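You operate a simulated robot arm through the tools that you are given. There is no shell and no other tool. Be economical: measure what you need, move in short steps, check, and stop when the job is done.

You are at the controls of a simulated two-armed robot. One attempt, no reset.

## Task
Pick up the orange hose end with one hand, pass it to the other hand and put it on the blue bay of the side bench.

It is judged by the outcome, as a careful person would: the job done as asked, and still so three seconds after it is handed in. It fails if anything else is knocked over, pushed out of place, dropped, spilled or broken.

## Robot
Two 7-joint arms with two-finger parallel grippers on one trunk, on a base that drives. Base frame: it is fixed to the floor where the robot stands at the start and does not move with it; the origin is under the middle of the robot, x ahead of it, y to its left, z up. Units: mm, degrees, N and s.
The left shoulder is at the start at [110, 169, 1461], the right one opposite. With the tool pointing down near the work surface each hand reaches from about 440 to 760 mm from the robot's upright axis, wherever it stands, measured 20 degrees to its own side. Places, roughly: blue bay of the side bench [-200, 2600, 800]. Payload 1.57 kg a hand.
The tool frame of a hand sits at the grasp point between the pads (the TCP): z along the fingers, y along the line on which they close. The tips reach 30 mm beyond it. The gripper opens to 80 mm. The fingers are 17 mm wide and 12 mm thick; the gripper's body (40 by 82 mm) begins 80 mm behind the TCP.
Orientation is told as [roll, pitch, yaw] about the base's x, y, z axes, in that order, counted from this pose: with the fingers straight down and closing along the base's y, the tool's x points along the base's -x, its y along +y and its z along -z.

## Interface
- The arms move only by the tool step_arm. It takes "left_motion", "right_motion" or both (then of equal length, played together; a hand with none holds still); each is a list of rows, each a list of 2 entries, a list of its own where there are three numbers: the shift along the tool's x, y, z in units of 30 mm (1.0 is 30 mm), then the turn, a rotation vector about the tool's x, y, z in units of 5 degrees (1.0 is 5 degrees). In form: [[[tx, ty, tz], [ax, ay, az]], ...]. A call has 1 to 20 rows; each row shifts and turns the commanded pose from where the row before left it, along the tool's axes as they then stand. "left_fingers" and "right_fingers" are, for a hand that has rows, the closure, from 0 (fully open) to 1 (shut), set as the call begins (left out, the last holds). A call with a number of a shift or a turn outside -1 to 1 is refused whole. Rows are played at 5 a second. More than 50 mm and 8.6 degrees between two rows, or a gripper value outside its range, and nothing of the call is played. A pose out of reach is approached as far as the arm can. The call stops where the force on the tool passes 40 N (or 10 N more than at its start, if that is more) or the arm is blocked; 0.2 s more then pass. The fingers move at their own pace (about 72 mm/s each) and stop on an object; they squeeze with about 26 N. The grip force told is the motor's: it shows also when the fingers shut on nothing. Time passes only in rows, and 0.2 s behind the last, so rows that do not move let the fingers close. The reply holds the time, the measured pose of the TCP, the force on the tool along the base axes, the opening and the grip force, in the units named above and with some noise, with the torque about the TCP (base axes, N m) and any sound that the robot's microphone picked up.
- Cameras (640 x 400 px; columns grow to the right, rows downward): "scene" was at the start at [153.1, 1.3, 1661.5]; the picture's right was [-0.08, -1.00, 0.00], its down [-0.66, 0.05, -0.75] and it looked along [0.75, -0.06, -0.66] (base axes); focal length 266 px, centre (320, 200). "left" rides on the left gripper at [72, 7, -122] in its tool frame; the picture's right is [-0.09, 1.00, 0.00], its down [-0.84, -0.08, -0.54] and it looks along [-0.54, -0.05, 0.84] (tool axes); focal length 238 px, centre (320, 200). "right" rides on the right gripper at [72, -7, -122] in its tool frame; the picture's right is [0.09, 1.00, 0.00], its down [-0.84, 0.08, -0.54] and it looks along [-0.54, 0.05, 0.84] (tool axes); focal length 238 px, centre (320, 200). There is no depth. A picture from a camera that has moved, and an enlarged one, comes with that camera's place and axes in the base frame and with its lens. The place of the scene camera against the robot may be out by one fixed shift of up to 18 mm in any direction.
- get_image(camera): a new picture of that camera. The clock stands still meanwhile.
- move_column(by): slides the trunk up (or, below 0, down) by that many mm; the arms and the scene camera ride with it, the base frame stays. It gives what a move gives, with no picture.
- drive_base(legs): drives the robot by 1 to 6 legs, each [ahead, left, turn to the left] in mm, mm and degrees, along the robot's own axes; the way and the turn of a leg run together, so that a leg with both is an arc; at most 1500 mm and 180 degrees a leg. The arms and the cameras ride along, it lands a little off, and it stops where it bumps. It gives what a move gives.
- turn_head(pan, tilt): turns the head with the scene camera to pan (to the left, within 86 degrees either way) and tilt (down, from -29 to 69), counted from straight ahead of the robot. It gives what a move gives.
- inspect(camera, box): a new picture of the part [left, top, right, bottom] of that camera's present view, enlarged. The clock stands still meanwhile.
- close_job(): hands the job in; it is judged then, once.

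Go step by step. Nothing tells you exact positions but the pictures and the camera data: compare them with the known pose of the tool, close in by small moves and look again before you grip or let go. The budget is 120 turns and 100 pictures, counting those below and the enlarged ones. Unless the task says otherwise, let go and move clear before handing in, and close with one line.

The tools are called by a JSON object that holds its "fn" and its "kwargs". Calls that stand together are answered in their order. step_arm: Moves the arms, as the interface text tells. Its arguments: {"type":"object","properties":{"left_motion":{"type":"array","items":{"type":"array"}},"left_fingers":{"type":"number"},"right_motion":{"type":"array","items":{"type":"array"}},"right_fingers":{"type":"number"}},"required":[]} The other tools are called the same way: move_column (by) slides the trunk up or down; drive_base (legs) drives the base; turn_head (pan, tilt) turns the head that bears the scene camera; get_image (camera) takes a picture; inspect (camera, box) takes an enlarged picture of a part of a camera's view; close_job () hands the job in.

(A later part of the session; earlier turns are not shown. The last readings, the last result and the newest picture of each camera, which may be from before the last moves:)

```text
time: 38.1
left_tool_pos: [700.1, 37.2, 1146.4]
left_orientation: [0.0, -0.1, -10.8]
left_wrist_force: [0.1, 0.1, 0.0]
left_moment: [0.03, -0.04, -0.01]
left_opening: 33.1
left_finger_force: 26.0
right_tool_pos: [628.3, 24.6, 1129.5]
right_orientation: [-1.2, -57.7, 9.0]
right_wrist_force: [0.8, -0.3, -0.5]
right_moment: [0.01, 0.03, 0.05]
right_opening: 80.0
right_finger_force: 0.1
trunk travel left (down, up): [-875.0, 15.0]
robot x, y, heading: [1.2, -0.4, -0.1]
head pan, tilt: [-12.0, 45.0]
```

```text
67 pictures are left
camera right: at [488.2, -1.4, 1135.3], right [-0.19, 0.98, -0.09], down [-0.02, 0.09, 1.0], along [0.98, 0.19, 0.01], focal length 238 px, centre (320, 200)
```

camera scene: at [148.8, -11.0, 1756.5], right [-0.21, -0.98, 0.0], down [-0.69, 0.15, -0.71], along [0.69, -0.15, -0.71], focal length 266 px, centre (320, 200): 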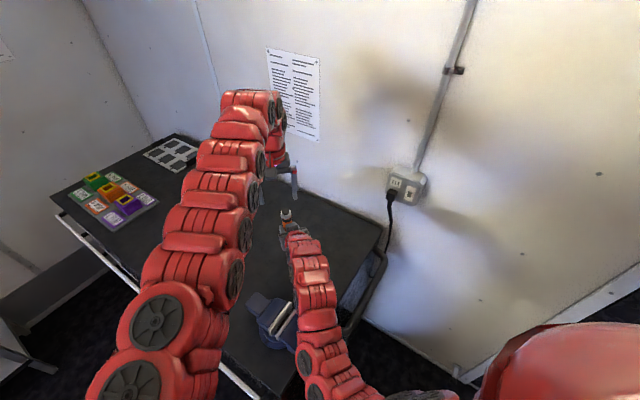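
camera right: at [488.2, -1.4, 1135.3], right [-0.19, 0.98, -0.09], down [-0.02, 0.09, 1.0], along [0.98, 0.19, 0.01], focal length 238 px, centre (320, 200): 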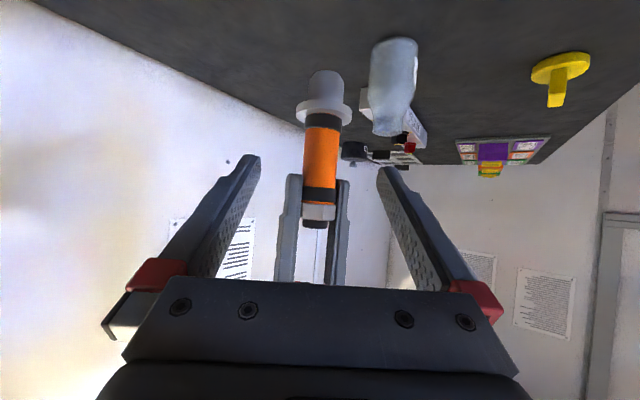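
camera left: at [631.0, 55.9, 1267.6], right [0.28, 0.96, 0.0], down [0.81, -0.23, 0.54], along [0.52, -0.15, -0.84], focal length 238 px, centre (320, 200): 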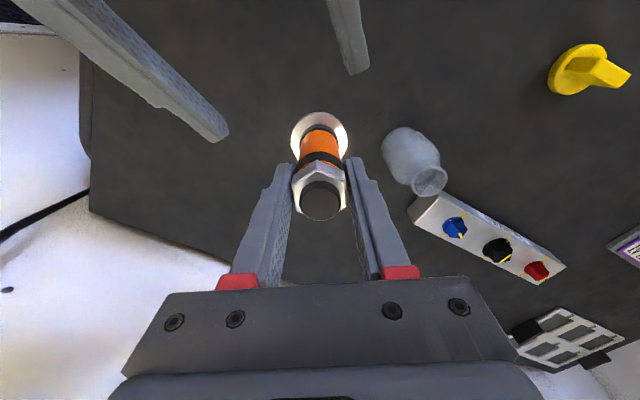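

The handover worked and the left hand alone holds the hose end upright. Now I swing the right hand away to its side and raise the left.

{"fn": "step_arm", "kwargs": {"right_motion": [[[0, -1, 0], [0, 0, 0]], [[0, -1, 0], [0, 0, 0]], [[0, -1, 0], [0, 0, 0]], [[0, -1, 0], [0, 0, 0]], [[0, -1, 0], [0, 0, 0]], [[0, -1, 0], [0, 0, 0]], [[0, -1, -0.3], [0, 0, 0]], [[0, -1, -0.3], [0, 0, 0]]]}}

{"fn": "step_arm", "kwargs": {"left_motion": [[[0, 0.6, -0.8], [0, 0, 0]], [[0, 0.8, -0.8], [0, 0, 0]], [[0, 0.8, -0.8], [0, 0, 0]], [[0, 0.8, 0], [0, 0, 0]]]}}

{"fn": "turn_head", "kwargs": {"pan": 20, "tilt": 60}}

{"fn": "get_image", "kwargs": {"camera": "scene"}}

{"fn": "turn_head", "kwargs": {"pan": 80, "tilt": 50}}

{"fn": "get_image", "kwargs": {"camera": "scene"}}

```text
time: 39.9
left_tool_pos: [700.8, 36.8, 1145.2]
left_orientation: [-0.1, 0.1, -10.8]
left_wrist_force: [-0.3, 0.7, 1.0]
left_moment: [0.01, -0.04, 0.01]
left_opening: 33.0
left_finger_force: 25.6
right_tool_pos: [645.8, -214.0, 1138.4]
right_orientation: [-1.2, -57.5, 9.0]
right_wrist_force: [-0.2, -1.1, -0.1]
right_moment: [0.0, 0.0, 0.06]
right_opening: 80.0
right_finger_force: 0.1
trunk travel left (down, up): [-875.0, 15.0]
robot x, y, heading: [2.3, -0.1, -0.1]
head pan, tilt: [-12.0, 45.0]
```

```text
time: 40.9
left_tool_pos: [717.3, 126.8, 1217.6]
left_orientation: [0.0, 0.1, -10.9]
left_wrist_force: [-0.3, -0.2, -1.2]
left_moment: [0.0, 0.0, -0.02]
left_opening: 32.8
left_finger_force: 26.0
right_tool_pos: [646.7, -213.5, 1139.4]
right_orientation: [-1.3, -57.7, 9.0]
right_wrist_force: [0.2, 0.6, -0.3]
right_moment: [-0.01, -0.01, 0.0]
right_opening: 80.1
right_finger_force: 0.2
trunk travel left (down, up): [-875.0, 15.0]
robot x, y, heading: [-2.5, -1.9, 0.2]
head pan, tilt: [-12.0, 45.0]
```

```text
time: 41.9
left_tool_pos: [716.9, 125.2, 1218.0]
left_orientation: [0.0, 0.1, -10.8]
left_wrist_force: [0.3, -0.3, -1.8]
left_moment: [0.0, 0.02, -0.02]
left_opening: 33.0
left_finger_force: 25.8
right_tool_pos: [647.6, -214.1, 1138.4]
right_orientation: [-1.2, -57.6, 8.9]
right_wrist_force: [-0.3, -0.4, 0.7]
right_moment: [-0.02, -0.04, -0.03]
right_opening: 80.0
right_finger_force: 0.1
trunk travel left (down, up): [-875.0, 15.0]
robot x, y, heading: [-1.0, 0.2, -0.4]
head pan, tilt: [20.0, 60.0]
```

```text
66 pictures are left
camera scene: at [132.2, 30.5, 1737.0], right [0.34, -0.94, 0.0], down [-0.81, -0.3, -0.5], along [0.47, 0.17, -0.87], focal length 266 px, centre (320, 200)
```

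scene: 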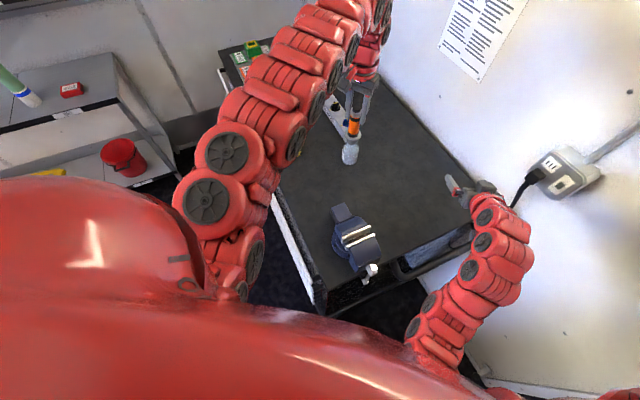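

```text
time: 43.2
left_tool_pos: [716.7, 125.3, 1216.8]
left_orientation: [0.0, 0.2, -10.8]
left_wrist_force: [0.2, -0.2, -1.5]
left_moment: [0.01, -0.01, 0.03]
left_opening: 33.0
left_finger_force: 26.2
right_tool_pos: [645.3, -214.1, 1138.5]
right_orientation: [-1.2, -57.7, 8.9]
right_wrist_force: [0.1, 0.7, -0.3]
right_moment: [0.02, -0.01, 0.0]
right_opening: 79.9
right_finger_force: 0.0
trunk travel left (down, up): [-875.0, 15.0]
robot x, y, heading: [1.2, 4.0, 0.0]
head pan, tilt: [80.0, 50.0]
```

```text
65 pictures are left
camera scene: at [83.1, 83.7, 1749.5], right [0.98, -0.17, 0.0], down [-0.13, -0.75, -0.64], along [0.11, 0.63, -0.77], focal length 266 px, centre (320, 200)
```

scene: 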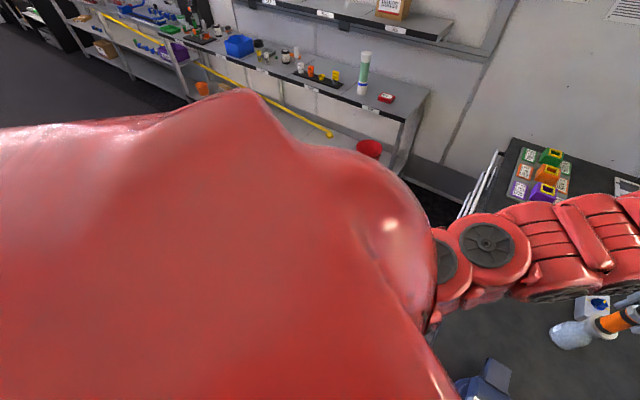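

The left hand holds the hose clear, at about z 1096 and up. The bench runs diagonally and faces direction (-0.7, -0.7), so I'll end near [-450, 2050] with heading about 45°. First I back away from the table perpendicular to its edge and look around.

{"fn": "drive_base", "kwargs": {"legs": [[-400, 400, 0]]}}

{"fn": "turn_head", "kwargs": {"pan": 70, "tilt": 30}}

{"fn": "get_image", "kwargs": {"camera": "scene"}}

```text
time: 46.1
left_tool_pos: [350.2, 506.0, 1220.2]
left_orientation: [-0.1, -0.1, -9.2]
left_wrist_force: [0.2, 0.4, -1.5]
left_moment: [-0.03, -0.03, 0.0]
left_opening: 32.8
left_finger_force: 25.9
right_tool_pos: [288.1, 165.5, 1140.2]
right_orientation: [-1.4, -57.7, 10.8]
right_wrist_force: [-1.3, 0.3, 0.6]
right_moment: [-0.01, -0.02, -0.02]
right_opening: 79.9
right_finger_force: 0.2
trunk travel left (down, up): [-875.0, 15.0]
robot x, y, heading: [-357.7, 364.3, 1.5]
head pan, tilt: [80.0, 50.0]
stopped in leg 1: the robot was blocked; the commanded pose is now the measured one
```

```text
time: 47.0
left_tool_pos: [355.4, 504.8, 1216.9]
left_orientation: [0.0, 0.1, -9.3]
left_wrist_force: [1.3, -0.2, -1.0]
left_moment: [-0.01, 0.04, 0.0]
left_opening: 31.7
left_finger_force: 25.7
right_tool_pos: [293.1, 163.1, 1138.3]
right_orientation: [-1.2, -57.5, 10.4]
right_wrist_force: [0.0, -0.5, 0.4]
right_moment: [0.01, -0.01, -0.01]
right_opening: 80.0
right_finger_force: 0.0
trunk travel left (down, up): [-875.0, 15.0]
robot x, y, heading: [-360.3, 359.1, 1.7]
head pan, tilt: [70.0, 30.0]
```

```text
64 pictures are left
camera scene: at [-260.3, 455.4, 1778.9], right [0.95, -0.32, 0.0], down [-0.16, -0.47, -0.87], along [0.27, 0.82, -0.5], focal length 266 px, centre (320, 200)
```

scene: 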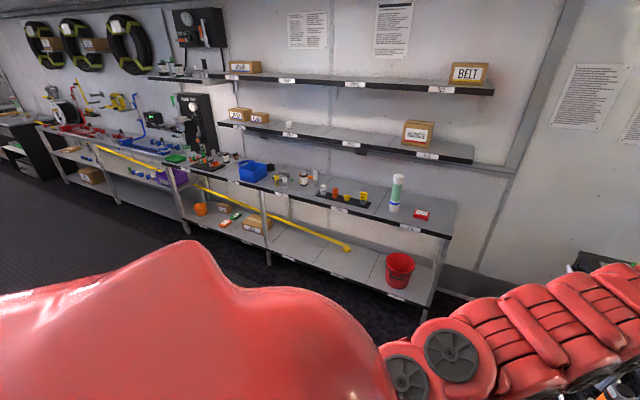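

The base was blocked at [-360, 360], so something is probably behind. I look around both sides before moving on.

{"fn": "turn_head", "kwargs": {"pan": 86, "tilt": 10}}

{"fn": "get_image", "kwargs": {"camera": "scene"}}

{"fn": "turn_head", "kwargs": {"pan": -86, "tilt": 20}}

{"fn": "get_image", "kwargs": {"camera": "scene"}}

{"fn": "turn_head", "kwargs": {"pan": 10, "tilt": 65}}

{"fn": "get_image", "kwargs": {"camera": "scene"}}

```text
time: 47.8
left_tool_pos: [352.5, 503.5, 1218.4]
left_orientation: [0.0, -0.1, -9.3]
left_wrist_force: [-1.6, -0.5, -2.1]
left_moment: [-0.02, 0.0, -0.02]
left_opening: 32.1
left_finger_force: 26.1
right_tool_pos: [291.7, 163.4, 1139.6]
right_orientation: [-1.1, -57.6, 10.5]
right_wrist_force: [-0.7, -0.1, 0.2]
right_moment: [0.0, 0.0, 0.02]
right_opening: 80.3
right_finger_force: 0.0
trunk travel left (down, up): [-875.0, 15.0]
robot x, y, heading: [-360.4, 357.5, 1.3]
head pan, tilt: [85.9, 10.0]
```

```text
63 pictures are left
camera scene: at [-286.4, 462.6, 1811.4], right [1.0, -0.04, 0.0], down [-0.01, -0.17, -0.98], along [0.04, 0.98, -0.17], focal length 266 px, centre (320, 200)
```

scene: 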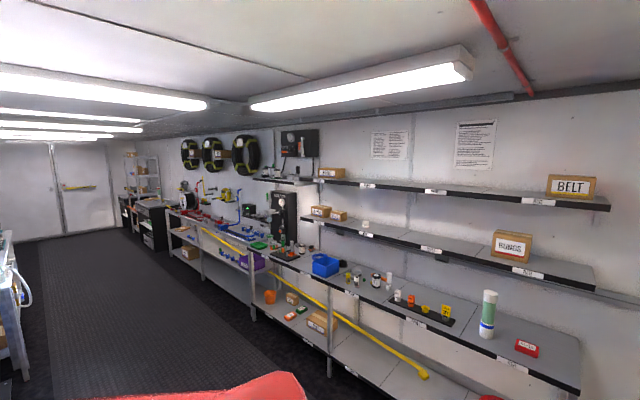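

```text
time: 50.4
left_tool_pos: [353.6, 503.4, 1219.1]
left_orientation: [0.0, 0.1, -9.3]
left_wrist_force: [0.4, 0.0, -1.6]
left_moment: [0.02, 0.01, 0.02]
left_opening: 32.0
left_finger_force: 26.0
right_tool_pos: [292.5, 163.3, 1137.1]
right_orientation: [-1.2, -57.6, 10.5]
right_wrist_force: [0.0, 0.5, -0.1]
right_moment: [0.01, 0.02, 0.0]
right_opening: 79.9
right_finger_force: 0.0
trunk travel left (down, up): [-875.0, 15.0]
robot x, y, heading: [-361.3, 360.6, 1.7]
head pan, tilt: [-85.9, 20.0]
```

```text
62 pictures are left
camera scene: at [-281.0, 277.1, 1795.1], right [-1.0, -0.1, 0.0], down [-0.03, 0.34, -0.94], along [0.09, -0.94, -0.34], focal length 266 px, centre (320, 200)
```

scene: 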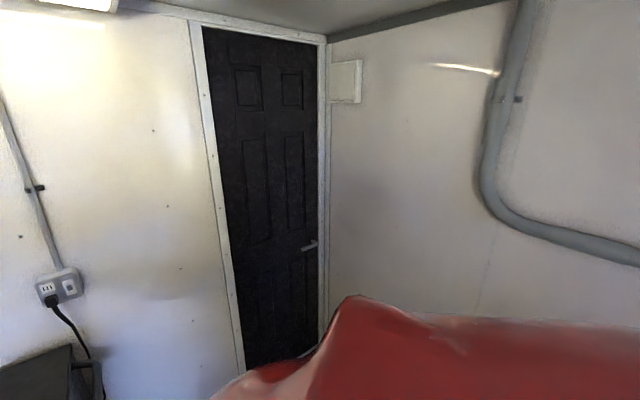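

```text
time: 52.1
left_tool_pos: [354.8, 504.0, 1218.6]
left_orientation: [0.0, 0.1, -9.3]
left_wrist_force: [0.4, 0.3, -1.3]
left_moment: [0.05, 0.02, -0.02]
left_opening: 32.0
left_finger_force: 25.9
right_tool_pos: [291.6, 162.1, 1139.1]
right_orientation: [-1.2, -57.6, 10.5]
right_wrist_force: [-0.1, 0.0, 0.1]
right_moment: [0.02, 0.03, 0.0]
right_opening: 79.9
right_finger_force: 0.1
trunk travel left (down, up): [-875.0, 15.0]
robot x, y, heading: [-359.1, 362.3, 1.5]
head pan, tilt: [10.0, 65.0]
```

```text
61 pictures are left
camera scene: at [-230.7, 381.9, 1731.4], right [0.2, -0.98, 0.0], down [-0.89, -0.18, -0.42], along [0.41, 0.08, -0.91], focal length 266 px, centre (320, 200)
```

scene: 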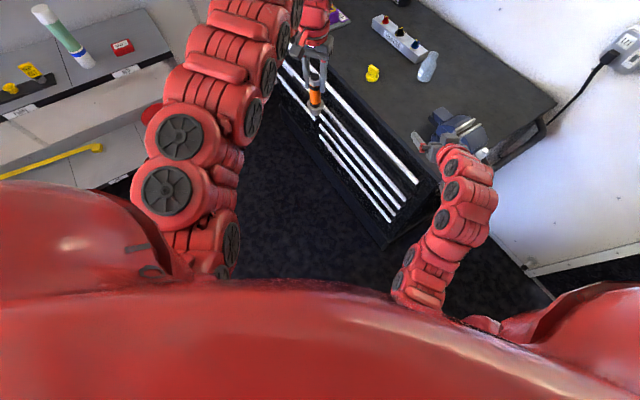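

The corridor runs along (-0.7, 0.7), with the bench on its right side. The block is probably something low behind me. I move left and slightly forward instead.

{"fn": "drive_base", "kwargs": {"legs": [[120, 450, 0]]}}

{"fn": "turn_head", "kwargs": {"pan": 60, "tilt": 35}}

{"fn": "get_image", "kwargs": {"camera": "scene"}}

```text
time: 54.9
left_tool_pos: [458.6, 965.0, 1218.4]
left_orientation: [0.1, 0.1, -8.7]
left_wrist_force: [0.6, -0.7, -1.5]
left_moment: [0.01, 0.04, -0.01]
left_opening: 31.7
left_finger_force: 26.3
right_tool_pos: [401.3, 622.8, 1138.1]
right_orientation: [-1.2, -57.7, 11.0]
right_wrist_force: [-0.6, 0.4, -0.2]
right_moment: [0.01, -0.02, 0.0]
right_opening: 79.6
right_finger_force: 0.0
trunk travel left (down, up): [-875.0, 15.0]
robot x, y, heading: [-255.2, 816.5, 2.1]
head pan, tilt: [10.0, 65.0]
```

```text
time: 56.1
left_tool_pos: [458.8, 966.5, 1217.8]
left_orientation: [-0.1, 0.1, -8.7]
left_wrist_force: [0.1, -0.2, -1.3]
left_moment: [-0.01, -0.01, 0.01]
left_opening: 32.1
left_finger_force: 25.7
right_tool_pos: [400.7, 623.6, 1139.6]
right_orientation: [-1.3, -57.7, 11.2]
right_wrist_force: [0.4, 0.3, 0.0]
right_moment: [0.0, 0.0, 0.01]
right_opening: 79.9
right_finger_force: 0.2
trunk travel left (down, up): [-875.0, 15.0]
robot x, y, heading: [-253.2, 820.3, 2.2]
head pan, tilt: [60.0, 35.0]
```

```text
60 pictures are left
camera scene: at [-142.1, 902.5, 1771.2], right [0.88, -0.47, 0.0], down [-0.27, -0.51, -0.82], along [0.38, 0.72, -0.57], focal length 266 px, centre (320, 200)
```

scene: 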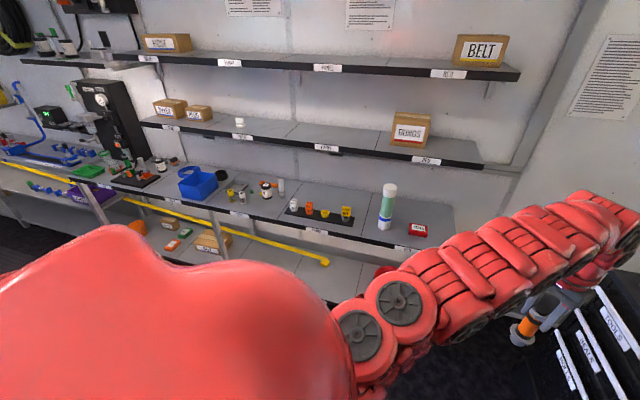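

Moved freely. I take a closer look at the bench from here.

{"fn": "inspect", "kwargs": {"camera": "scene", "box": [90, 130, 290, 255]}}

```text
3.20 times, centred on (190, 192) of scene
camera zoom: at [-142.1, 902.5, 1771.2], right [0.88, -0.47, 0.0], down [-0.27, -0.51, -0.82], along [0.38, 0.72, -0.57], focal length 850 px, centre (736, 224)
```

zoom: 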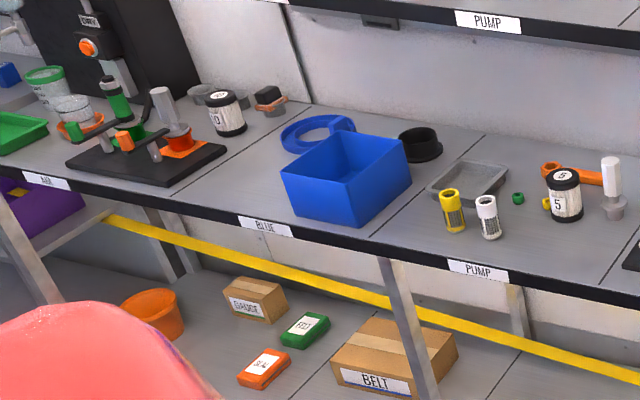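

Blue bay: edge span from about (-503, 2780) to (-148, 2423), with a clear stretch left of the blue bin. I drive to a standoff near (-815, 1960), facing the bench at 45°.

{"fn": "drive_base", "kwargs": {"legs": [[-521, 1159, 0], [0, 0, 43]]}}

{"fn": "turn_head", "kwargs": {"pan": 15, "tilt": 35}}

{"fn": "get_image", "kwargs": {"camera": "scene"}}

{"fn": "get_image", "kwargs": {"camera": "left"}}

```text
time: 64.6
left_tool_pos: [-428.5, 2582.5, 1218.3]
left_orientation: [-0.1, 0.1, 36.0]
left_wrist_force: [-0.4, 0.3, -0.4]
left_moment: [-0.03, -0.02, 0.0]
left_opening: 0.2
left_finger_force: 21.0
right_tool_pos: [-230.6, 2300.7, 1139.2]
right_orientation: [-1.2, -57.7, 55.7]
right_wrist_force: [0.6, 0.9, -0.1]
right_moment: [0.02, -0.02, 0.01]
right_opening: 80.0
right_finger_force: 0.1
trunk travel left (down, up): [-875.0, 15.0]
robot x, y, heading: [-825.4, 1970.7, 46.9]
head pan, tilt: [60.0, 35.0]
```

```text
time: 65.7
left_tool_pos: [-429.1, 2582.8, 1217.3]
left_orientation: [0.0, 0.1, 36.0]
left_wrist_force: [0.5, -1.1, -0.2]
left_moment: [-0.01, 0.0, -0.01]
left_opening: 0.1
left_finger_force: 20.9
right_tool_pos: [-229.6, 2298.6, 1137.9]
right_orientation: [-1.2, -57.6, 55.8]
right_wrist_force: [-0.7, 0.5, -0.7]
right_moment: [-0.02, 0.01, -0.01]
right_opening: 80.0
right_finger_force: 0.0
trunk travel left (down, up): [-875.0, 15.0]
robot x, y, heading: [-829.7, 1973.9, 47.2]
head pan, tilt: [15.0, 35.0]
```

```text
58 pictures are left
camera scene: at [-742.2, 2119.0, 1771.3], right [0.88, -0.47, 0.0], down [-0.27, -0.51, -0.82], along [0.39, 0.72, -0.57], focal length 266 px, centre (320, 200)
```

scene: 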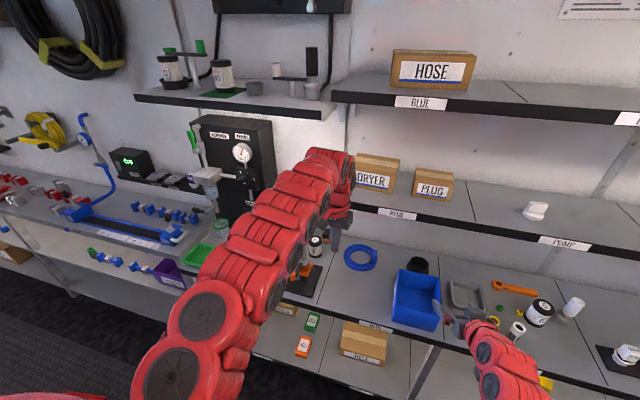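

```text
57 pictures are left
camera left: at [-490.6, 2546.3, 1340.6], right [-0.51, 0.86, 0.0], down [0.72, 0.43, 0.54], along [0.47, 0.28, -0.84], focal length 238 px, centre (320, 200)
```

left: 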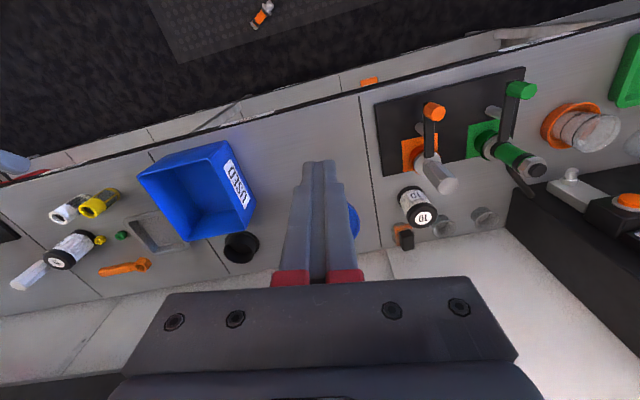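

The grip has failed: the left fingers read 0 mm, so the hose end slipped out during the drive. It lies on the floor in front of me at about (-454, 2265). I'll recover it with a firmer grip on its body. First I look at it closely.

{"fn": "inspect", "kwargs": {"camera": "left", "box": [212, 0, 312, 62]}}

{"fn": "turn_head", "kwargs": {"pan": -10, "tilt": 69}}

{"fn": "get_image", "kwargs": {"camera": "scene"}}

```text
6.40 times, centred on (262, 31) of left
camera zoom: at [-490.6, 2546.3, 1340.6], right [-0.51, 0.86, 0.0], down [0.72, 0.43, 0.54], along [0.47, 0.28, -0.84], focal length 1525 px, centre (691, 1282)
```

zoom: 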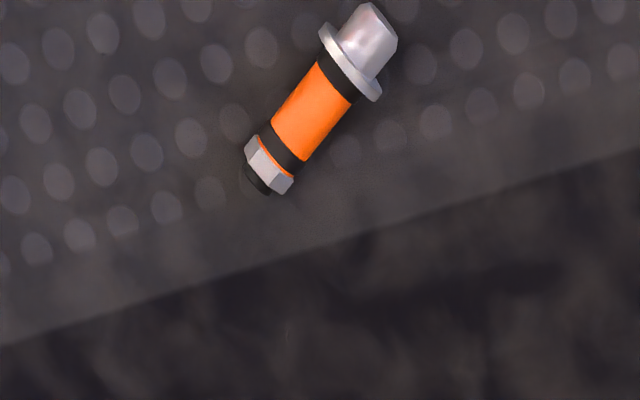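

```text
time: 66.7
left_tool_pos: [-428.8, 2583.6, 1218.3]
left_orientation: [0.0, 0.1, 36.0]
left_wrist_force: [0.4, 0.0, 0.4]
left_moment: [0.0, -0.01, 0.01]
left_opening: 0.0
left_finger_force: 21.5
right_tool_pos: [-228.8, 2299.5, 1139.8]
right_orientation: [-1.2, -57.6, 55.8]
right_wrist_force: [0.4, -0.7, 0.5]
right_moment: [-0.01, -0.01, -0.03]
right_opening: 80.1
right_finger_force: 0.2
trunk travel left (down, up): [-875.0, 15.0]
robot x, y, heading: [-829.9, 1972.8, 46.8]
head pan, tilt: [-10.0, 68.8]
```

```text
55 pictures are left
camera scene: at [-738.9, 2074.9, 1727.7], right [0.6, -0.8, 0.0], down [-0.74, -0.56, -0.36], along [0.29, 0.22, -0.93], focal length 266 px, centre (320, 200)
```

scene: 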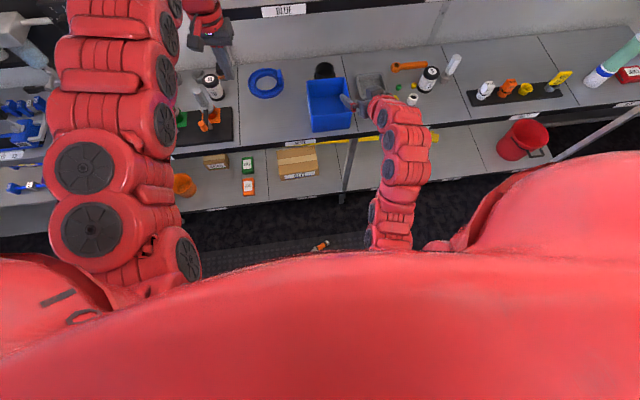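

The hose lies with its nut end at about (-390, 2252) and its stub end at about (-511, 2285). I back off the bench so the arms can descend clear of it. Then I reset the right hand to point down and test its yaw range.

{"fn": "drive_base", "kwargs": {"legs": [[-130, 130, 0]]}}

{"fn": "step_arm", "kwargs": {"right_motion": [[[0, 0, 0], [0, 1, 0]], [[0, 0, 0], [0, 1, 0]], [[0, 0, 0], [0, 1, 0]], [[0, 0, 0], [0, 1, 0]], [[0, 0, 0], [0, 1, 0]], [[0, 0, 0], [0, 1, 0]], [[0, 0, 0], [0, 1, 0]], [[0, 0, 0], [0, 1, 0]], [[0, 0, 0], [0, 1, 0]], [[0, 0, 0], [0, 1, 0]], [[0, 0, 0], [0, 1, 0]], [[0, 0, 0], [0, 0.5, 0]]]}}

{"fn": "step_arm", "kwargs": {"right_motion": [[[0, 0, 0], [0, 0, -1]], [[0, 0, 0], [0, 0, -1]], [[0, 0, 0], [0, 0, -1]], [[0, 0, 0], [0, 0, -1]], [[0, 0, 0], [0, 0, -1]], [[0, 0, 0], [0, 0, -1]], [[0, 0, 0], [0, 0, -1]], [[0, 0, 0], [0, 0, -1]], [[0, 0, 0], [0, 0, -1]], [[0, 0, 0], [0, 0, -1]], [[0, 0, 0], [0, 0, -1]], [[0, 0, 0], [0, 0, -1]], [[0, 0, 0], [0, 0, -1]], [[0, 0, 0], [0, 0, -1]], [[0, 0, 0], [0, 0, -1]], [[0, 0, 0], [0, 0, -1]]]}}

```text
time: 68.2
left_tool_pos: [-605.3, 2576.6, 1217.7]
left_orientation: [0.0, 0.2, 35.9]
left_wrist_force: [1.2, 0.3, -0.5]
left_moment: [0.01, 0.03, -0.06]
left_opening: 0.0
left_finger_force: 21.5
right_tool_pos: [-407.2, 2294.4, 1137.0]
right_orientation: [-1.1, -57.5, 55.7]
right_wrist_force: [0.3, 0.7, 0.3]
right_moment: [0.02, -0.04, 0.03]
right_opening: 80.1
right_finger_force: 0.1
trunk travel left (down, up): [-875.0, 15.0]
robot x, y, heading: [-1007.6, 1968.6, 46.7]
head pan, tilt: [-10.0, 68.8]
```

```text
time: 70.8
left_tool_pos: [-606.2, 2576.6, 1218.2]
left_orientation: [0.1, 0.1, 35.9]
left_wrist_force: [0.8, 0.2, -0.6]
left_moment: [0.0, -0.01, -0.02]
left_opening: 0.1
left_finger_force: 21.0
right_tool_pos: [-409.6, 2293.6, 1137.8]
right_orientation: [-0.7, 0.0, 54.7]
right_wrist_force: [-0.7, -0.4, -0.1]
right_moment: [0.0, 0.0, -0.01]
right_opening: 80.2
right_finger_force: 0.0
trunk travel left (down, up): [-875.0, 15.0]
robot x, y, heading: [-1004.9, 1968.7, 46.9]
head pan, tilt: [-10.0, 68.8]
```

```text
time: 74.2
left_tool_pos: [-607.5, 2576.6, 1217.6]
left_orientation: [0.0, 0.1, 35.8]
left_wrist_force: [-0.3, 0.6, 0.1]
left_moment: [0.02, -0.01, -0.04]
left_opening: 0.0
left_finger_force: 21.9
right_tool_pos: [-408.2, 2292.9, 1139.7]
right_orientation: [-0.2, 0.6, 134.8]
right_wrist_force: [0.5, 0.8, -0.7]
right_moment: [-0.02, 0.0, 0.0]
right_opening: 80.2
right_finger_force: 0.0
trunk travel left (down, up): [-875.0, 15.0]
robot x, y, heading: [-1006.7, 1967.0, 46.6]
head pan, tilt: [-10.0, 68.8]
```

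The right hand yaws freely to about +88° relative to the robot. I test the rest, and the left hand's yaw the other way.

{"fn": "step_arm", "kwargs": {"right_motion": [[[0, 0, 0], [0, 0, -1]], [[0, 0, 0], [0, 0, -1]], [[0, 0, 0], [0, 0, -1]], [[0, 0, 0], [0, 0, -1]], [[0, 0, 0], [0, 0, -1]], [[0, 0, 0], [0, 0, -1]]]}}

{"fn": "step_arm", "kwargs": {"left_motion": [[[0, 0, 0], [0, 0, 1]], [[0, 0, 0], [0, 0, 1]], [[0, 0, 0], [0, 0, 1]], [[0, 0, 0], [0, 0, 1]], [[0, 0, 0], [0, 0, 1]], [[0, 0, 0], [0, 0, 1]], [[0, 0, 0], [0, 0, 1]], [[0, 0, 0], [0, 0, 1]], [[0, 0, 0], [0, 0, 1]], [[0, 0, 0], [0, 0, 1]], [[0, 0, 0], [0, 0, 1]], [[0, 0, 0], [0, 0, 1]], [[0, 0, 0], [0, 0, 1]], [[0, 0, 0], [0, 0, 1]], [[0, 0, 0], [0, 0, 1]], [[0, 0, 0], [0, 0, 0.8]]], "left_fingers": 0}}

{"fn": "get_image", "kwargs": {"camera": "scene"}}

{"fn": "get_image", "kwargs": {"camera": "right"}}

```text
time: 75.6
left_tool_pos: [-607.2, 2576.1, 1217.6]
left_orientation: [0.0, 0.1, 35.9]
left_wrist_force: [-0.1, 0.5, 0.1]
left_moment: [0.03, -0.01, 0.01]
left_opening: 0.0
left_finger_force: 21.6
right_tool_pos: [-407.9, 2292.9, 1138.6]
right_orientation: [0.0, 0.7, 164.8]
right_wrist_force: [-0.2, -0.7, -0.4]
right_moment: [0.02, 0.04, -0.02]
right_opening: 79.8
right_finger_force: 0.0
trunk travel left (down, up): [-875.0, 15.0]
robot x, y, heading: [-1007.5, 1968.1, 47.0]
head pan, tilt: [-10.0, 68.8]
```

```text
time: 79.0
left_tool_pos: [-607.9, 2577.0, 1219.1]
left_orientation: [-0.1, -0.1, -43.0]
left_wrist_force: [-0.3, -0.4, 0.5]
left_moment: [-0.02, 0.01, 0.01]
left_opening: 80.1
left_finger_force: 0.0
right_tool_pos: [-407.5, 2293.2, 1139.6]
right_orientation: [0.1, 0.7, 164.6]
right_wrist_force: [0.5, 0.4, 0.4]
right_moment: [0.0, -0.01, 0.0]
right_opening: 79.9
right_finger_force: 0.2
trunk travel left (down, up): [-875.0, 15.0]
robot x, y, heading: [-1005.9, 1964.4, 46.8]
head pan, tilt: [-10.0, 68.8]
```

```text
54 pictures are left
camera scene: at [-918.0, 2068.5, 1727.6], right [0.6, -0.8, 0.0], down [-0.75, -0.56, -0.36], along [0.29, 0.22, -0.93], focal length 266 px, centre (320, 200)
```

scene: 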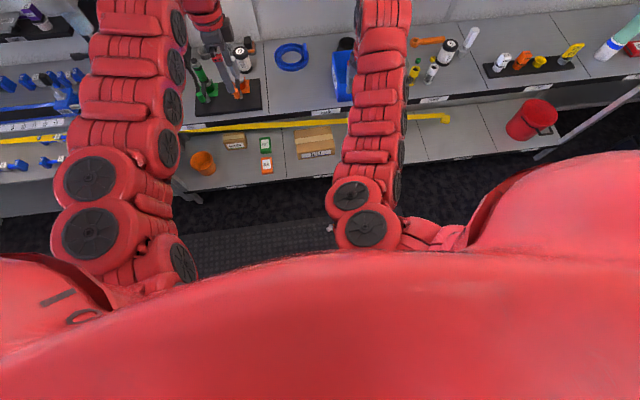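

```text
53 pictures are left
camera right: at [-338.5, 2281.2, 1262.5], right [-0.17, -0.98, 0.0], down [-0.83, 0.15, 0.53], along [-0.52, 0.09, -0.85], focal length 238 px, centre (320, 200)
```

right: 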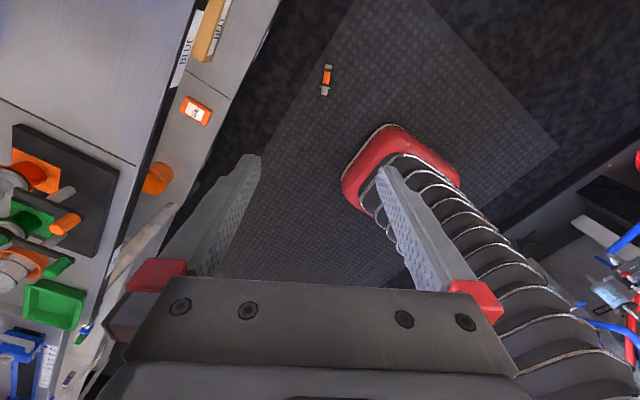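

Both hands can take the side-by-side yaws, and the hose sits at about (-457, 2270), in line with the right tool's x axis. I lower the column in stages toward the floor.

{"fn": "move_column", "kwargs": {"by": -500}}

{"fn": "get_image", "kwargs": {"camera": "right"}}

{"fn": "get_image", "kwargs": {"camera": "left"}}

```text
refused: -500 is not a number from -400 to 400
```

```text
52 pictures are left
camera right: at [-338.5, 2281.2, 1262.5], right [-0.17, -0.98, 0.0], down [-0.83, 0.15, 0.53], along [-0.52, 0.09, -0.85], focal length 238 px, centre (320, 200)
```

right: 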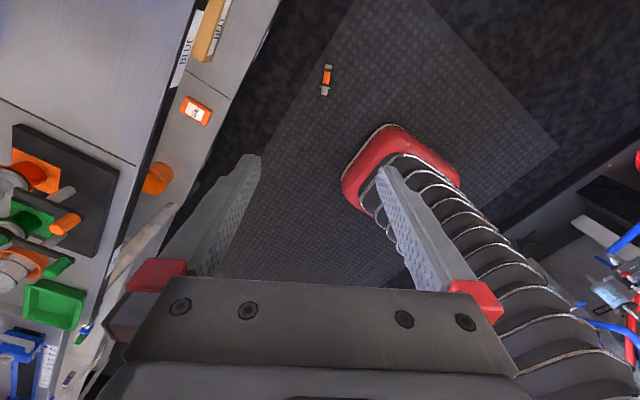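

```text
51 pictures are left
camera left: at [-654.6, 2629.6, 1341.0], right [0.75, 0.66, 0.0], down [0.56, -0.63, 0.54], along [0.36, -0.41, -0.84], focal length 238 px, centre (320, 200)
```

left: 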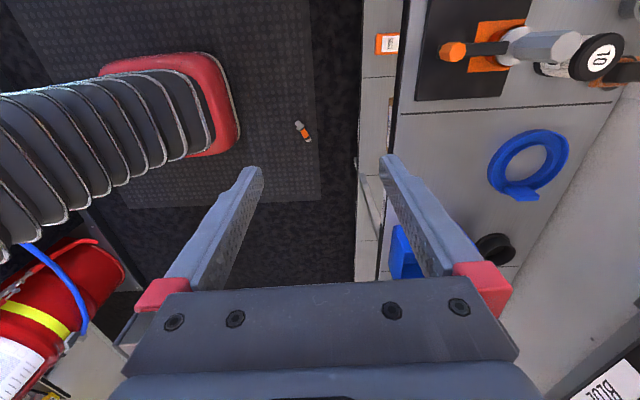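

The limit is 400 mm per call. The left hand has about 120 mm clearance to the bench edge, so I go on down.

{"fn": "move_column", "kwargs": {"by": -400}}

{"fn": "move_column", "kwargs": {"by": -300}}

{"fn": "get_image", "kwargs": {"camera": "right"}}

{"fn": "get_image", "kwargs": {"camera": "scene"}}

```text
time: 82.8
left_tool_pos: [-607.2, 2574.9, 819.0]
left_orientation: [-0.2, 0.0, -43.0]
left_wrist_force: [0.9, -0.5, 0.7]
left_moment: [0.04, -0.01, 0.05]
left_opening: 79.8
left_finger_force: 0.0
right_tool_pos: [-407.9, 2293.3, 738.6]
right_orientation: [0.0, 0.6, 164.6]
right_wrist_force: [0.3, 0.4, -0.2]
right_moment: [0.01, -0.01, 0.0]
right_opening: 79.9
right_finger_force: 0.0
trunk travel left (down, up): [-475.0, 415.0]
robot x, y, heading: [-1004.7, 1968.5, 46.9]
head pan, tilt: [-10.0, 68.8]
```

```text
time: 85.8
left_tool_pos: [-606.4, 2575.1, 518.1]
left_orientation: [-0.1, 0.0, -43.1]
left_wrist_force: [0.0, -0.2, -0.8]
left_moment: [0.0, -0.01, 0.0]
left_opening: 80.2
left_finger_force: 0.0
right_tool_pos: [-407.8, 2291.9, 439.5]
right_orientation: [0.1, 0.7, 164.6]
right_wrist_force: [0.3, 0.1, -0.1]
right_moment: [0.03, -0.02, -0.05]
right_opening: 79.8
right_finger_force: 0.1
trunk travel left (down, up): [-175.0, 715.0]
robot x, y, heading: [-1005.6, 1971.7, 46.9]
head pan, tilt: [-10.0, 68.8]
```

```text
50 pictures are left
camera right: at [-338.6, 2281.0, 562.5], right [-0.17, -0.98, 0.0], down [-0.83, 0.15, 0.53], along [-0.52, 0.09, -0.85], focal length 238 px, centre (320, 200)
```

right: 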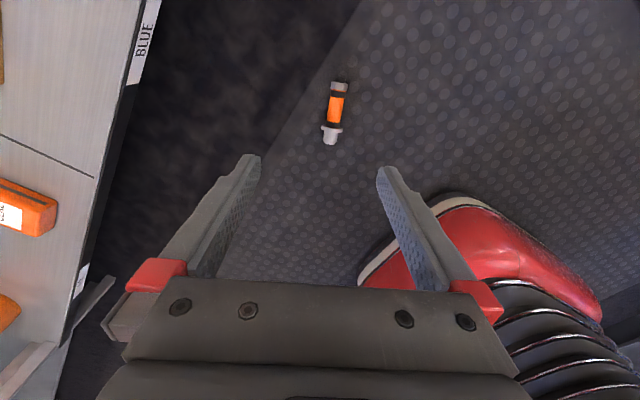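

```text
49 pictures are left
camera scene: at [-918.1, 2068.2, 1027.7], right [0.6, -0.8, 0.0], down [-0.75, -0.56, -0.36], along [0.29, 0.22, -0.93], focal length 266 px, centre (320, 200)
```

scene: 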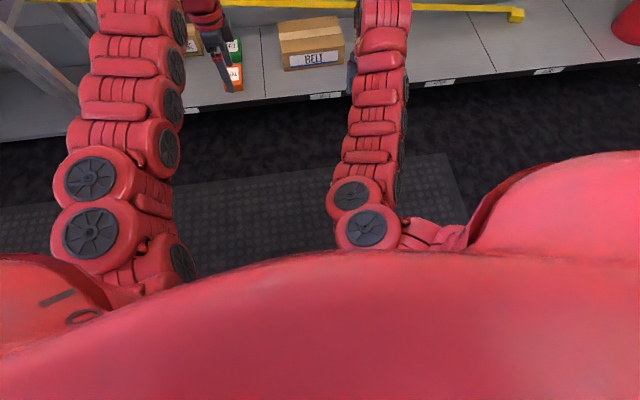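

The hose axis azimuth is about -18°, and I aim the right grip at (-437, 2260). I lower the rest of the way, align, and come down to about z 115.

{"fn": "move_column", "kwargs": {"by": -175}}

{"fn": "step_arm", "kwargs": {"right_motion": [[[-0.3, 0.65, 0.7], [0, 0, 0.6]], [[-0.29, 0.66, 0.7], [0, 0, 0]], [[0, 0, 0.9], [0, 0, 0]], [[0, 0, 0.9], [0, 0, 0]], [[0, 0, 0.9], [0, 0, 0]], [[0, 0, 0.8], [0, 0, 0]], [[0, 0, 0], [0, -1, 0]], [[0, 0, 0], [0, -1, 0]], [[0, 0, 0], [0, -1, 0]], [[0, 0, 0], [0, -1, 0]]]}}

{"fn": "get_image", "kwargs": {"camera": "right"}}

```text
time: 87.8
left_tool_pos: [-607.2, 2576.2, 343.0]
left_orientation: [-0.1, 0.0, -43.0]
left_wrist_force: [0.8, 0.2, -0.6]
left_moment: [0.0, 0.04, 0.0]
left_opening: 80.1
left_finger_force: 0.0
right_tool_pos: [-408.5, 2293.7, 265.4]
right_orientation: [0.1, 0.7, 164.7]
right_wrist_force: [-0.2, 1.4, 0.3]
right_moment: [0.02, -0.01, 0.01]
right_opening: 80.0
right_finger_force: 0.1
trunk travel left (down, up): [0.0, 890.0]
robot x, y, heading: [-1006.8, 1968.3, 46.7]
head pan, tilt: [-10.0, 68.8]
```

```text
time: 90.0
left_tool_pos: [-607.7, 2574.7, 344.3]
left_orientation: [-0.1, -0.1, -43.1]
left_wrist_force: [0.4, 0.0, 0.1]
left_moment: [0.01, -0.02, 0.01]
left_opening: 79.9
left_finger_force: 0.1
right_tool_pos: [-421.6, 2273.2, 119.4]
right_orientation: [0.1, -19.4, 161.8]
right_wrist_force: [0.7, -0.3, 0.4]
right_moment: [-0.01, -0.01, -0.01]
right_opening: 80.0
right_finger_force: 0.0
right hand out of reach, approached as far as the arm can: row 1, 2
trunk travel left (down, up): [0.0, 890.0]
robot x, y, heading: [-1005.1, 1969.5, 46.7]
head pan, tilt: [-10.0, 68.8]
```

```text
48 pictures are left
camera right: at [-316.5, 2246.4, 210.5], right [-0.23, -0.97, -0.03], down [-0.6, 0.12, 0.79], along [-0.76, 0.2, -0.61], focal length 238 px, centre (320, 200)
```

right: 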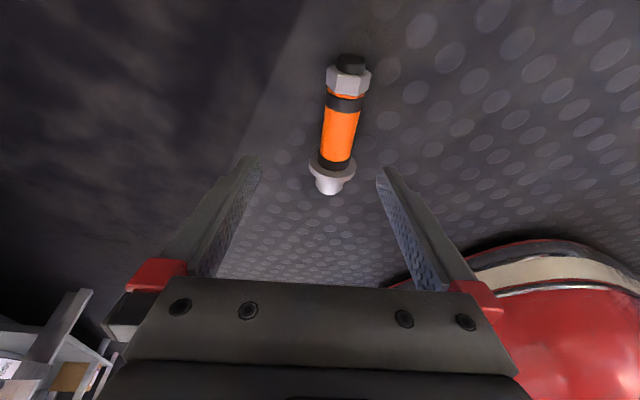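

The hose is well in view, and target TCP is (-432, 2259, 36) with the 20° tilt. I go most of the way and look again.

{"fn": "step_arm", "kwargs": {"right_motion": [[[0.2, 0.28, 0], [0, 0, 0]], [[0.2, 0.27, 0.7], [0, 0, 0]], [[0.2, 0, 0.8], [0, 0, 0]], [[0.1, 0, 0.7], [0, 0, 0]]]}}

{"fn": "get_image", "kwargs": {"camera": "right"}}

```text
time: 91.0
left_tool_pos: [-606.6, 2576.3, 343.8]
left_orientation: [-0.1, -0.1, -43.2]
left_wrist_force: [-0.2, -0.5, 0.2]
left_moment: [0.02, -0.02, 0.04]
left_opening: 80.2
left_finger_force: 0.1
right_tool_pos: [-425.6, 2257.1, 48.8]
right_orientation: [0.1, -19.2, 161.6]
right_wrist_force: [1.1, 0.8, 0.0]
right_moment: [0.01, -0.03, 0.0]
right_opening: 80.1
right_finger_force: 0.1
trunk travel left (down, up): [0.0, 890.0]
robot x, y, heading: [-1006.2, 1968.5, 47.2]
head pan, tilt: [-10.0, 68.8]
```

```text
47 pictures are left
camera right: at [-321.7, 2229.9, 140.9], right [-0.23, -0.97, -0.03], down [-0.6, 0.12, 0.79], along [-0.76, 0.2, -0.61], focal length 238 px, centre (320, 200)
```

right: 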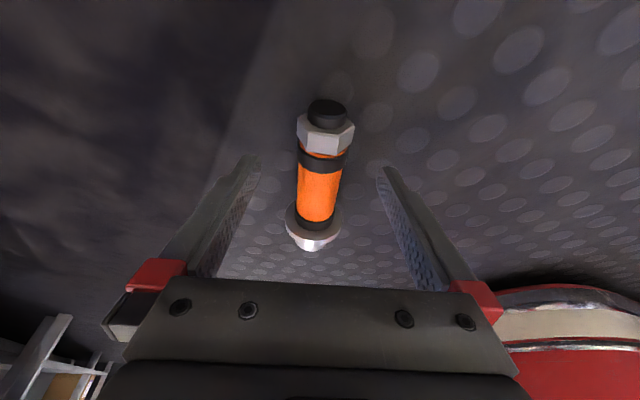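

Good alignment. I come down the last bit, shift slightly toward the flange, and close.

{"fn": "step_arm", "kwargs": {"right_motion": [[[-0.25, 0, 0.25], [0, 0, 0]], [[0, 0, 0.25], [0, 0, 0]]]}}

{"fn": "step_arm", "kwargs": {"right_motion": [[[0, 0, 0], [0, 0, 0]], [[0, 0, 0], [0, 0, 0]], [[0, 0, 0], [0, 0, 0]], [[0, 0, 0], [0, 0, 0]], [[0, 0, 0], [0, 0, 0]]], "right_fingers": 1}}

{"fn": "get_image", "kwargs": {"camera": "right"}}

```text
time: 91.6
left_tool_pos: [-605.7, 2576.1, 343.9]
left_orientation: [-0.1, 0.0, -43.2]
left_wrist_force: [0.3, 0.2, 0.1]
left_moment: [0.01, 0.02, 0.01]
left_opening: 80.0
left_finger_force: 0.0
right_tool_pos: [-440.2, 2261.7, 37.1]
right_orientation: [0.2, -19.4, 161.7]
right_wrist_force: [0.2, -0.1, -0.6]
right_moment: [0.0, 0.02, 0.01]
right_opening: 80.3
right_finger_force: 0.1
trunk travel left (down, up): [0.0, 890.0]
robot x, y, heading: [-1009.2, 1970.0, 46.7]
head pan, tilt: [-10.0, 68.8]
```

```text
time: 92.8
left_tool_pos: [-606.9, 2575.3, 343.1]
left_orientation: [-0.2, 0.0, -43.1]
left_wrist_force: [-0.6, -1.1, -0.2]
left_moment: [0.0, 0.02, -0.02]
left_opening: 80.2
left_finger_force: 0.0
right_tool_pos: [-439.4, 2261.6, 36.7]
right_orientation: [0.1, -19.3, 161.7]
right_wrist_force: [0.2, -0.3, 0.1]
right_moment: [-0.01, 0.01, -0.03]
right_opening: 29.8
right_finger_force: 26.2
trunk travel left (down, up): [0.0, 890.0]
robot x, y, heading: [-1007.0, 1968.6, 46.7]
head pan, tilt: [-10.0, 68.8]
```

```text
46 pictures are left
camera right: at [-334.4, 2234.3, 128.6], right [-0.23, -0.97, -0.03], down [-0.6, 0.12, 0.79], along [-0.76, 0.2, -0.61], focal length 238 px, centre (320, 200)
```

right: 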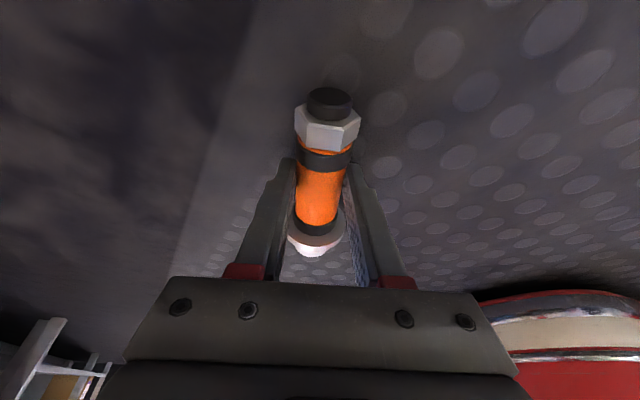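

The right hand grips the orange body at 30 mm. I lift with the column and verify.

{"fn": "move_column", "kwargs": {"by": 100}}

{"fn": "move_column", "kwargs": {"by": 400}}

{"fn": "move_column", "kwargs": {"by": 300}}

{"fn": "get_image", "kwargs": {"camera": "right"}}

{"fn": "get_image", "kwargs": {"camera": "left"}}

```text
time: 94.1
left_tool_pos: [-606.3, 2574.7, 443.7]
left_orientation: [-0.1, 0.0, -43.1]
left_wrist_force: [-0.2, 0.1, -0.2]
left_moment: [-0.02, 0.02, 0.02]
left_opening: 79.6
left_finger_force: 0.1
right_tool_pos: [-439.4, 2262.0, 136.5]
right_orientation: [0.1, -19.3, 161.7]
right_wrist_force: [0.1, -1.3, -1.0]
right_moment: [-0.01, -0.08, -0.01]
right_opening: 30.2
right_finger_force: 26.0
trunk travel left (down, up): [-100.0, 790.0]
robot x, y, heading: [-1004.2, 1970.4, 46.9]
head pan, tilt: [-10.0, 68.8]
```

```text
time: 98.0
left_tool_pos: [-607.5, 2574.6, 844.1]
left_orientation: [0.0, 0.0, -43.2]
left_wrist_force: [-0.8, -1.3, 0.1]
left_moment: [0.02, -0.02, 0.01]
left_opening: 80.1
left_finger_force: 0.2
right_tool_pos: [-438.8, 2262.6, 536.9]
right_orientation: [0.2, -19.3, 161.7]
right_wrist_force: [-0.4, -1.0, -1.0]
right_moment: [-0.04, -0.09, 0.0]
right_opening: 30.2
right_finger_force: 26.3
trunk travel left (down, up): [-500.0, 390.0]
robot x, y, heading: [-1008.4, 1967.5, 46.9]
head pan, tilt: [-10.0, 68.8]
```

```text
time: 101.0
left_tool_pos: [-607.1, 2575.3, 1144.4]
left_orientation: [-0.1, 0.0, -43.1]
left_wrist_force: [-0.1, 0.1, -0.2]
left_moment: [-0.02, -0.01, 0.01]
left_opening: 80.1
left_finger_force: 0.1
right_tool_pos: [-437.6, 2261.9, 836.7]
right_orientation: [0.1, -19.3, 161.7]
right_wrist_force: [0.0, 0.8, -1.0]
right_moment: [-0.03, -0.06, 0.0]
right_opening: 30.3
right_finger_force: 25.8
trunk travel left (down, up): [-800.0, 90.0]
robot x, y, heading: [-1004.8, 1968.7, 46.8]
head pan, tilt: [-10.0, 68.8]
```

```text
45 pictures are left
camera right: at [-334.1, 2234.5, 928.5], right [-0.23, -0.97, -0.03], down [-0.6, 0.12, 0.79], along [-0.76, 0.2, -0.61], focal length 238 px, centre (320, 200)
```

right: 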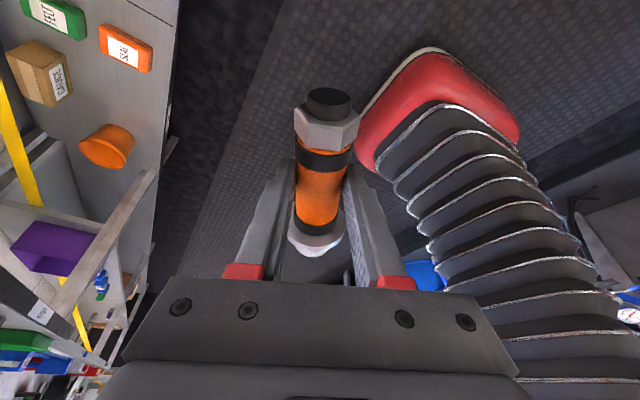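

```text
44 pictures are left
camera left: at [-654.3, 2629.5, 1265.8], right [0.75, 0.66, 0.0], down [0.56, -0.63, 0.54], along [0.36, -0.41, -0.84], focal length 238 px, centre (320, 200)
```

left: 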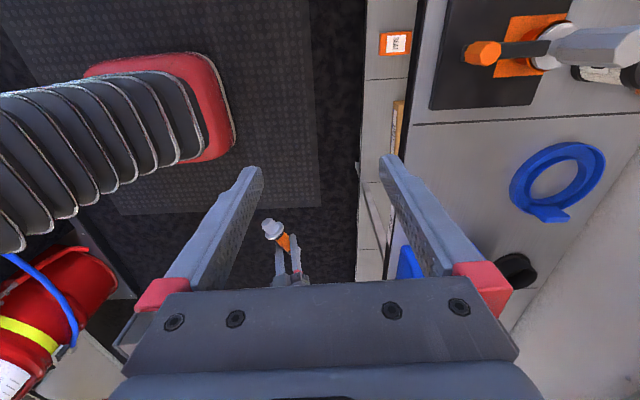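

The hose is secure in the right hand. For the handover I turn it to lie across in front of the robot, nut end to the right. I centre and raise it, after shifting the left hand out of the way.

{"fn": "step_arm", "kwargs": {"left_motion": [[[1, 0, 0], [0, 0, 0]], [[1, 0, 0], [0, 0, 0]], [[1, 0, 0], [0, 0, 0]], [[1, 0, 0], [0, 0, 0]], [[1, 0, 0], [0, 0, 0]]]}}

{"fn": "step_arm", "kwargs": {"right_motion": [[[0, 0, 0], [0.332, 0, 0.943]], [[0, 0, 0], [0.332, 0, 0.943]], [[0, 0, 0], [0.332, 0, 0.943]], [[0, 0, 0], [0.332, 0, 0.943]], [[0, 0, 0], [0.332, 0, 0.943]], [[-0.97, -0.04, -0.37], [0, 0, 0]], [[-0.97, -0.04, -0.37], [0, 0, 0]], [[-0.97, -0.04, -0.37], [0, 0, 0]], [[-0.97, -0.04, -0.37], [0, 0, 0]], [[-0.97, -0.04, -0.37], [0, 0, 0]], [[-0.97, -0.04, -0.37], [0, 0, 0]], [[-0.97, -0.04, -0.37], [0, 0, 0]], [[-0.97, -0.04, -0.37], [0, 0, 0]]]}}

{"fn": "turn_head", "kwargs": {"pan": 5, "tilt": 40}}

{"fn": "get_image", "kwargs": {"camera": "left"}}

{"fn": "get_image", "kwargs": {"camera": "scene"}}

```text
time: 102.2
left_tool_pos: [-715.5, 2678.0, 1142.7]
left_orientation: [0.0, -0.1, -43.1]
left_wrist_force: [0.3, -0.1, 0.7]
left_moment: [0.01, -0.03, -0.03]
left_opening: 80.1
left_finger_force: 0.0
right_tool_pos: [-439.0, 2262.0, 837.1]
right_orientation: [0.1, -19.3, 161.7]
right_wrist_force: [0.5, 0.8, -1.3]
right_moment: [-0.05, -0.04, 0.01]
right_opening: 30.0
right_finger_force: 25.4
trunk travel left (down, up): [-800.0, 90.0]
robot x, y, heading: [-1005.0, 1970.4, 46.9]
head pan, tilt: [-10.0, 68.8]
```

```text
time: 105.0
left_tool_pos: [-716.2, 2677.6, 1141.5]
left_orientation: [-0.1, 0.0, -43.1]
left_wrist_force: [0.7, -0.3, -0.6]
left_moment: [0.01, -0.03, -0.01]
left_opening: 80.0
left_finger_force: 0.1
right_tool_pos: [-571.6, 2399.7, 998.2]
right_orientation: [0.0, -19.1, 136.7]
right_wrist_force: [0.8, -0.3, -2.3]
right_moment: [-0.08, -0.07, 0.03]
right_opening: 30.1
right_finger_force: 26.0
trunk travel left (down, up): [-800.0, 90.0]
robot x, y, heading: [-1007.6, 1967.4, 46.9]
head pan, tilt: [-10.0, 68.8]
```

```text
time: 105.9
left_tool_pos: [-717.8, 2677.6, 1141.9]
left_orientation: [-0.1, 0.0, -43.0]
left_wrist_force: [0.0, -0.3, 0.5]
left_moment: [-0.02, 0.01, 0.02]
left_opening: 80.1
left_finger_force: 0.1
right_tool_pos: [-570.7, 2398.5, 997.0]
right_orientation: [0.1, -19.3, 136.7]
right_wrist_force: [0.6, -0.4, -0.6]
right_moment: [-0.03, -0.03, 0.0]
right_opening: 30.2
right_finger_force: 25.3
trunk travel left (down, up): [-800.0, 90.0]
robot x, y, heading: [-1008.7, 1969.7, 46.8]
head pan, tilt: [5.0, 40.0]
```

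```text
43 pictures are left
camera left: at [-764.0, 2731.0, 1264.7], right [0.75, 0.66, 0.0], down [0.56, -0.63, 0.54], along [0.36, -0.41, -0.84], focal length 238 px, centre (320, 200)
```

left: 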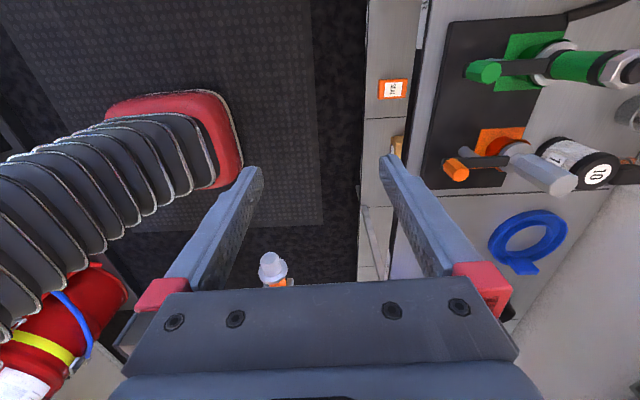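

```text
42 pictures are left
camera scene: at [-910.0, 2101.9, 1688.6], right [0.79, -0.62, 0.0], down [-0.4, -0.51, -0.77], along [0.47, 0.6, -0.64], focal length 266 px, centre (320, 200)
```

scene: 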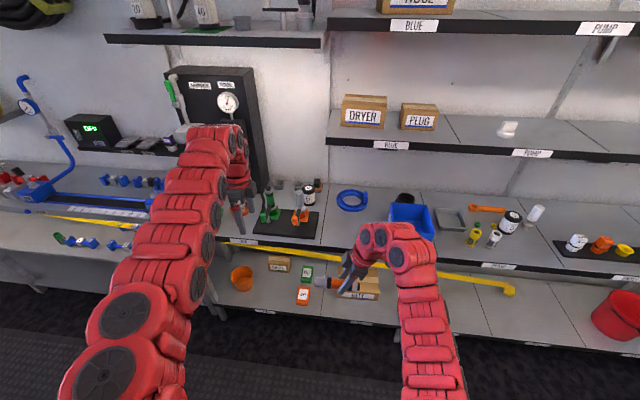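

The stub end points left in front of the robot, with the hose at about z 985. I bring the left hand in above it and look.

{"fn": "step_arm", "kwargs": {"left_motion": [[[-0.943, -0.385, 0.137], [0, 0, 0]], [[-0.943, -0.385, 0.137], [0, 0, 0]], [[-0.943, -0.385, 0.137], [0, 0, 0]], [[-0.943, -0.385, 0.137], [0, 0, 0]], [[-0.943, -0.385, 0.137], [0, 0, 0]], [[-0.943, -0.385, 0.137], [0, 0, 0]], [[-0.943, -0.385, 0.137], [0, 0, 0]]]}}

{"fn": "get_image", "kwargs": {"camera": "left"}}

```text
time: 107.5
left_tool_pos: [-624.7, 2483.4, 1115.2]
left_orientation: [-0.1, 0.0, -43.0]
left_wrist_force: [0.0, -0.8, 0.4]
left_moment: [-0.01, 0.03, 0.01]
left_opening: 79.8
left_finger_force: 0.1
right_tool_pos: [-568.7, 2399.0, 997.1]
right_orientation: [0.1, -19.3, 136.6]
right_wrist_force: [0.1, -0.2, -1.4]
right_moment: [-0.02, -0.01, 0.01]
right_opening: 30.0
right_finger_force: 26.0
trunk travel left (down, up): [-800.0, 90.0]
robot x, y, heading: [-1005.2, 1969.1, 47.0]
head pan, tilt: [5.0, 40.0]
```

```text
41 pictures are left
camera left: at [-673.0, 2536.7, 1237.2], right [0.75, 0.67, 0.0], down [0.56, -0.63, 0.54], along [0.36, -0.4, -0.84], focal length 238 px, centre (320, 200)
```

left: 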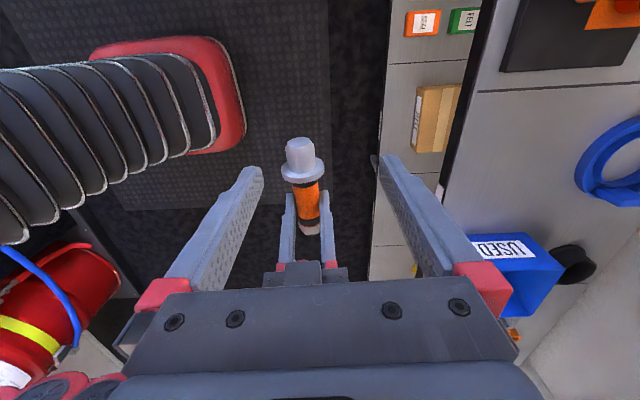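

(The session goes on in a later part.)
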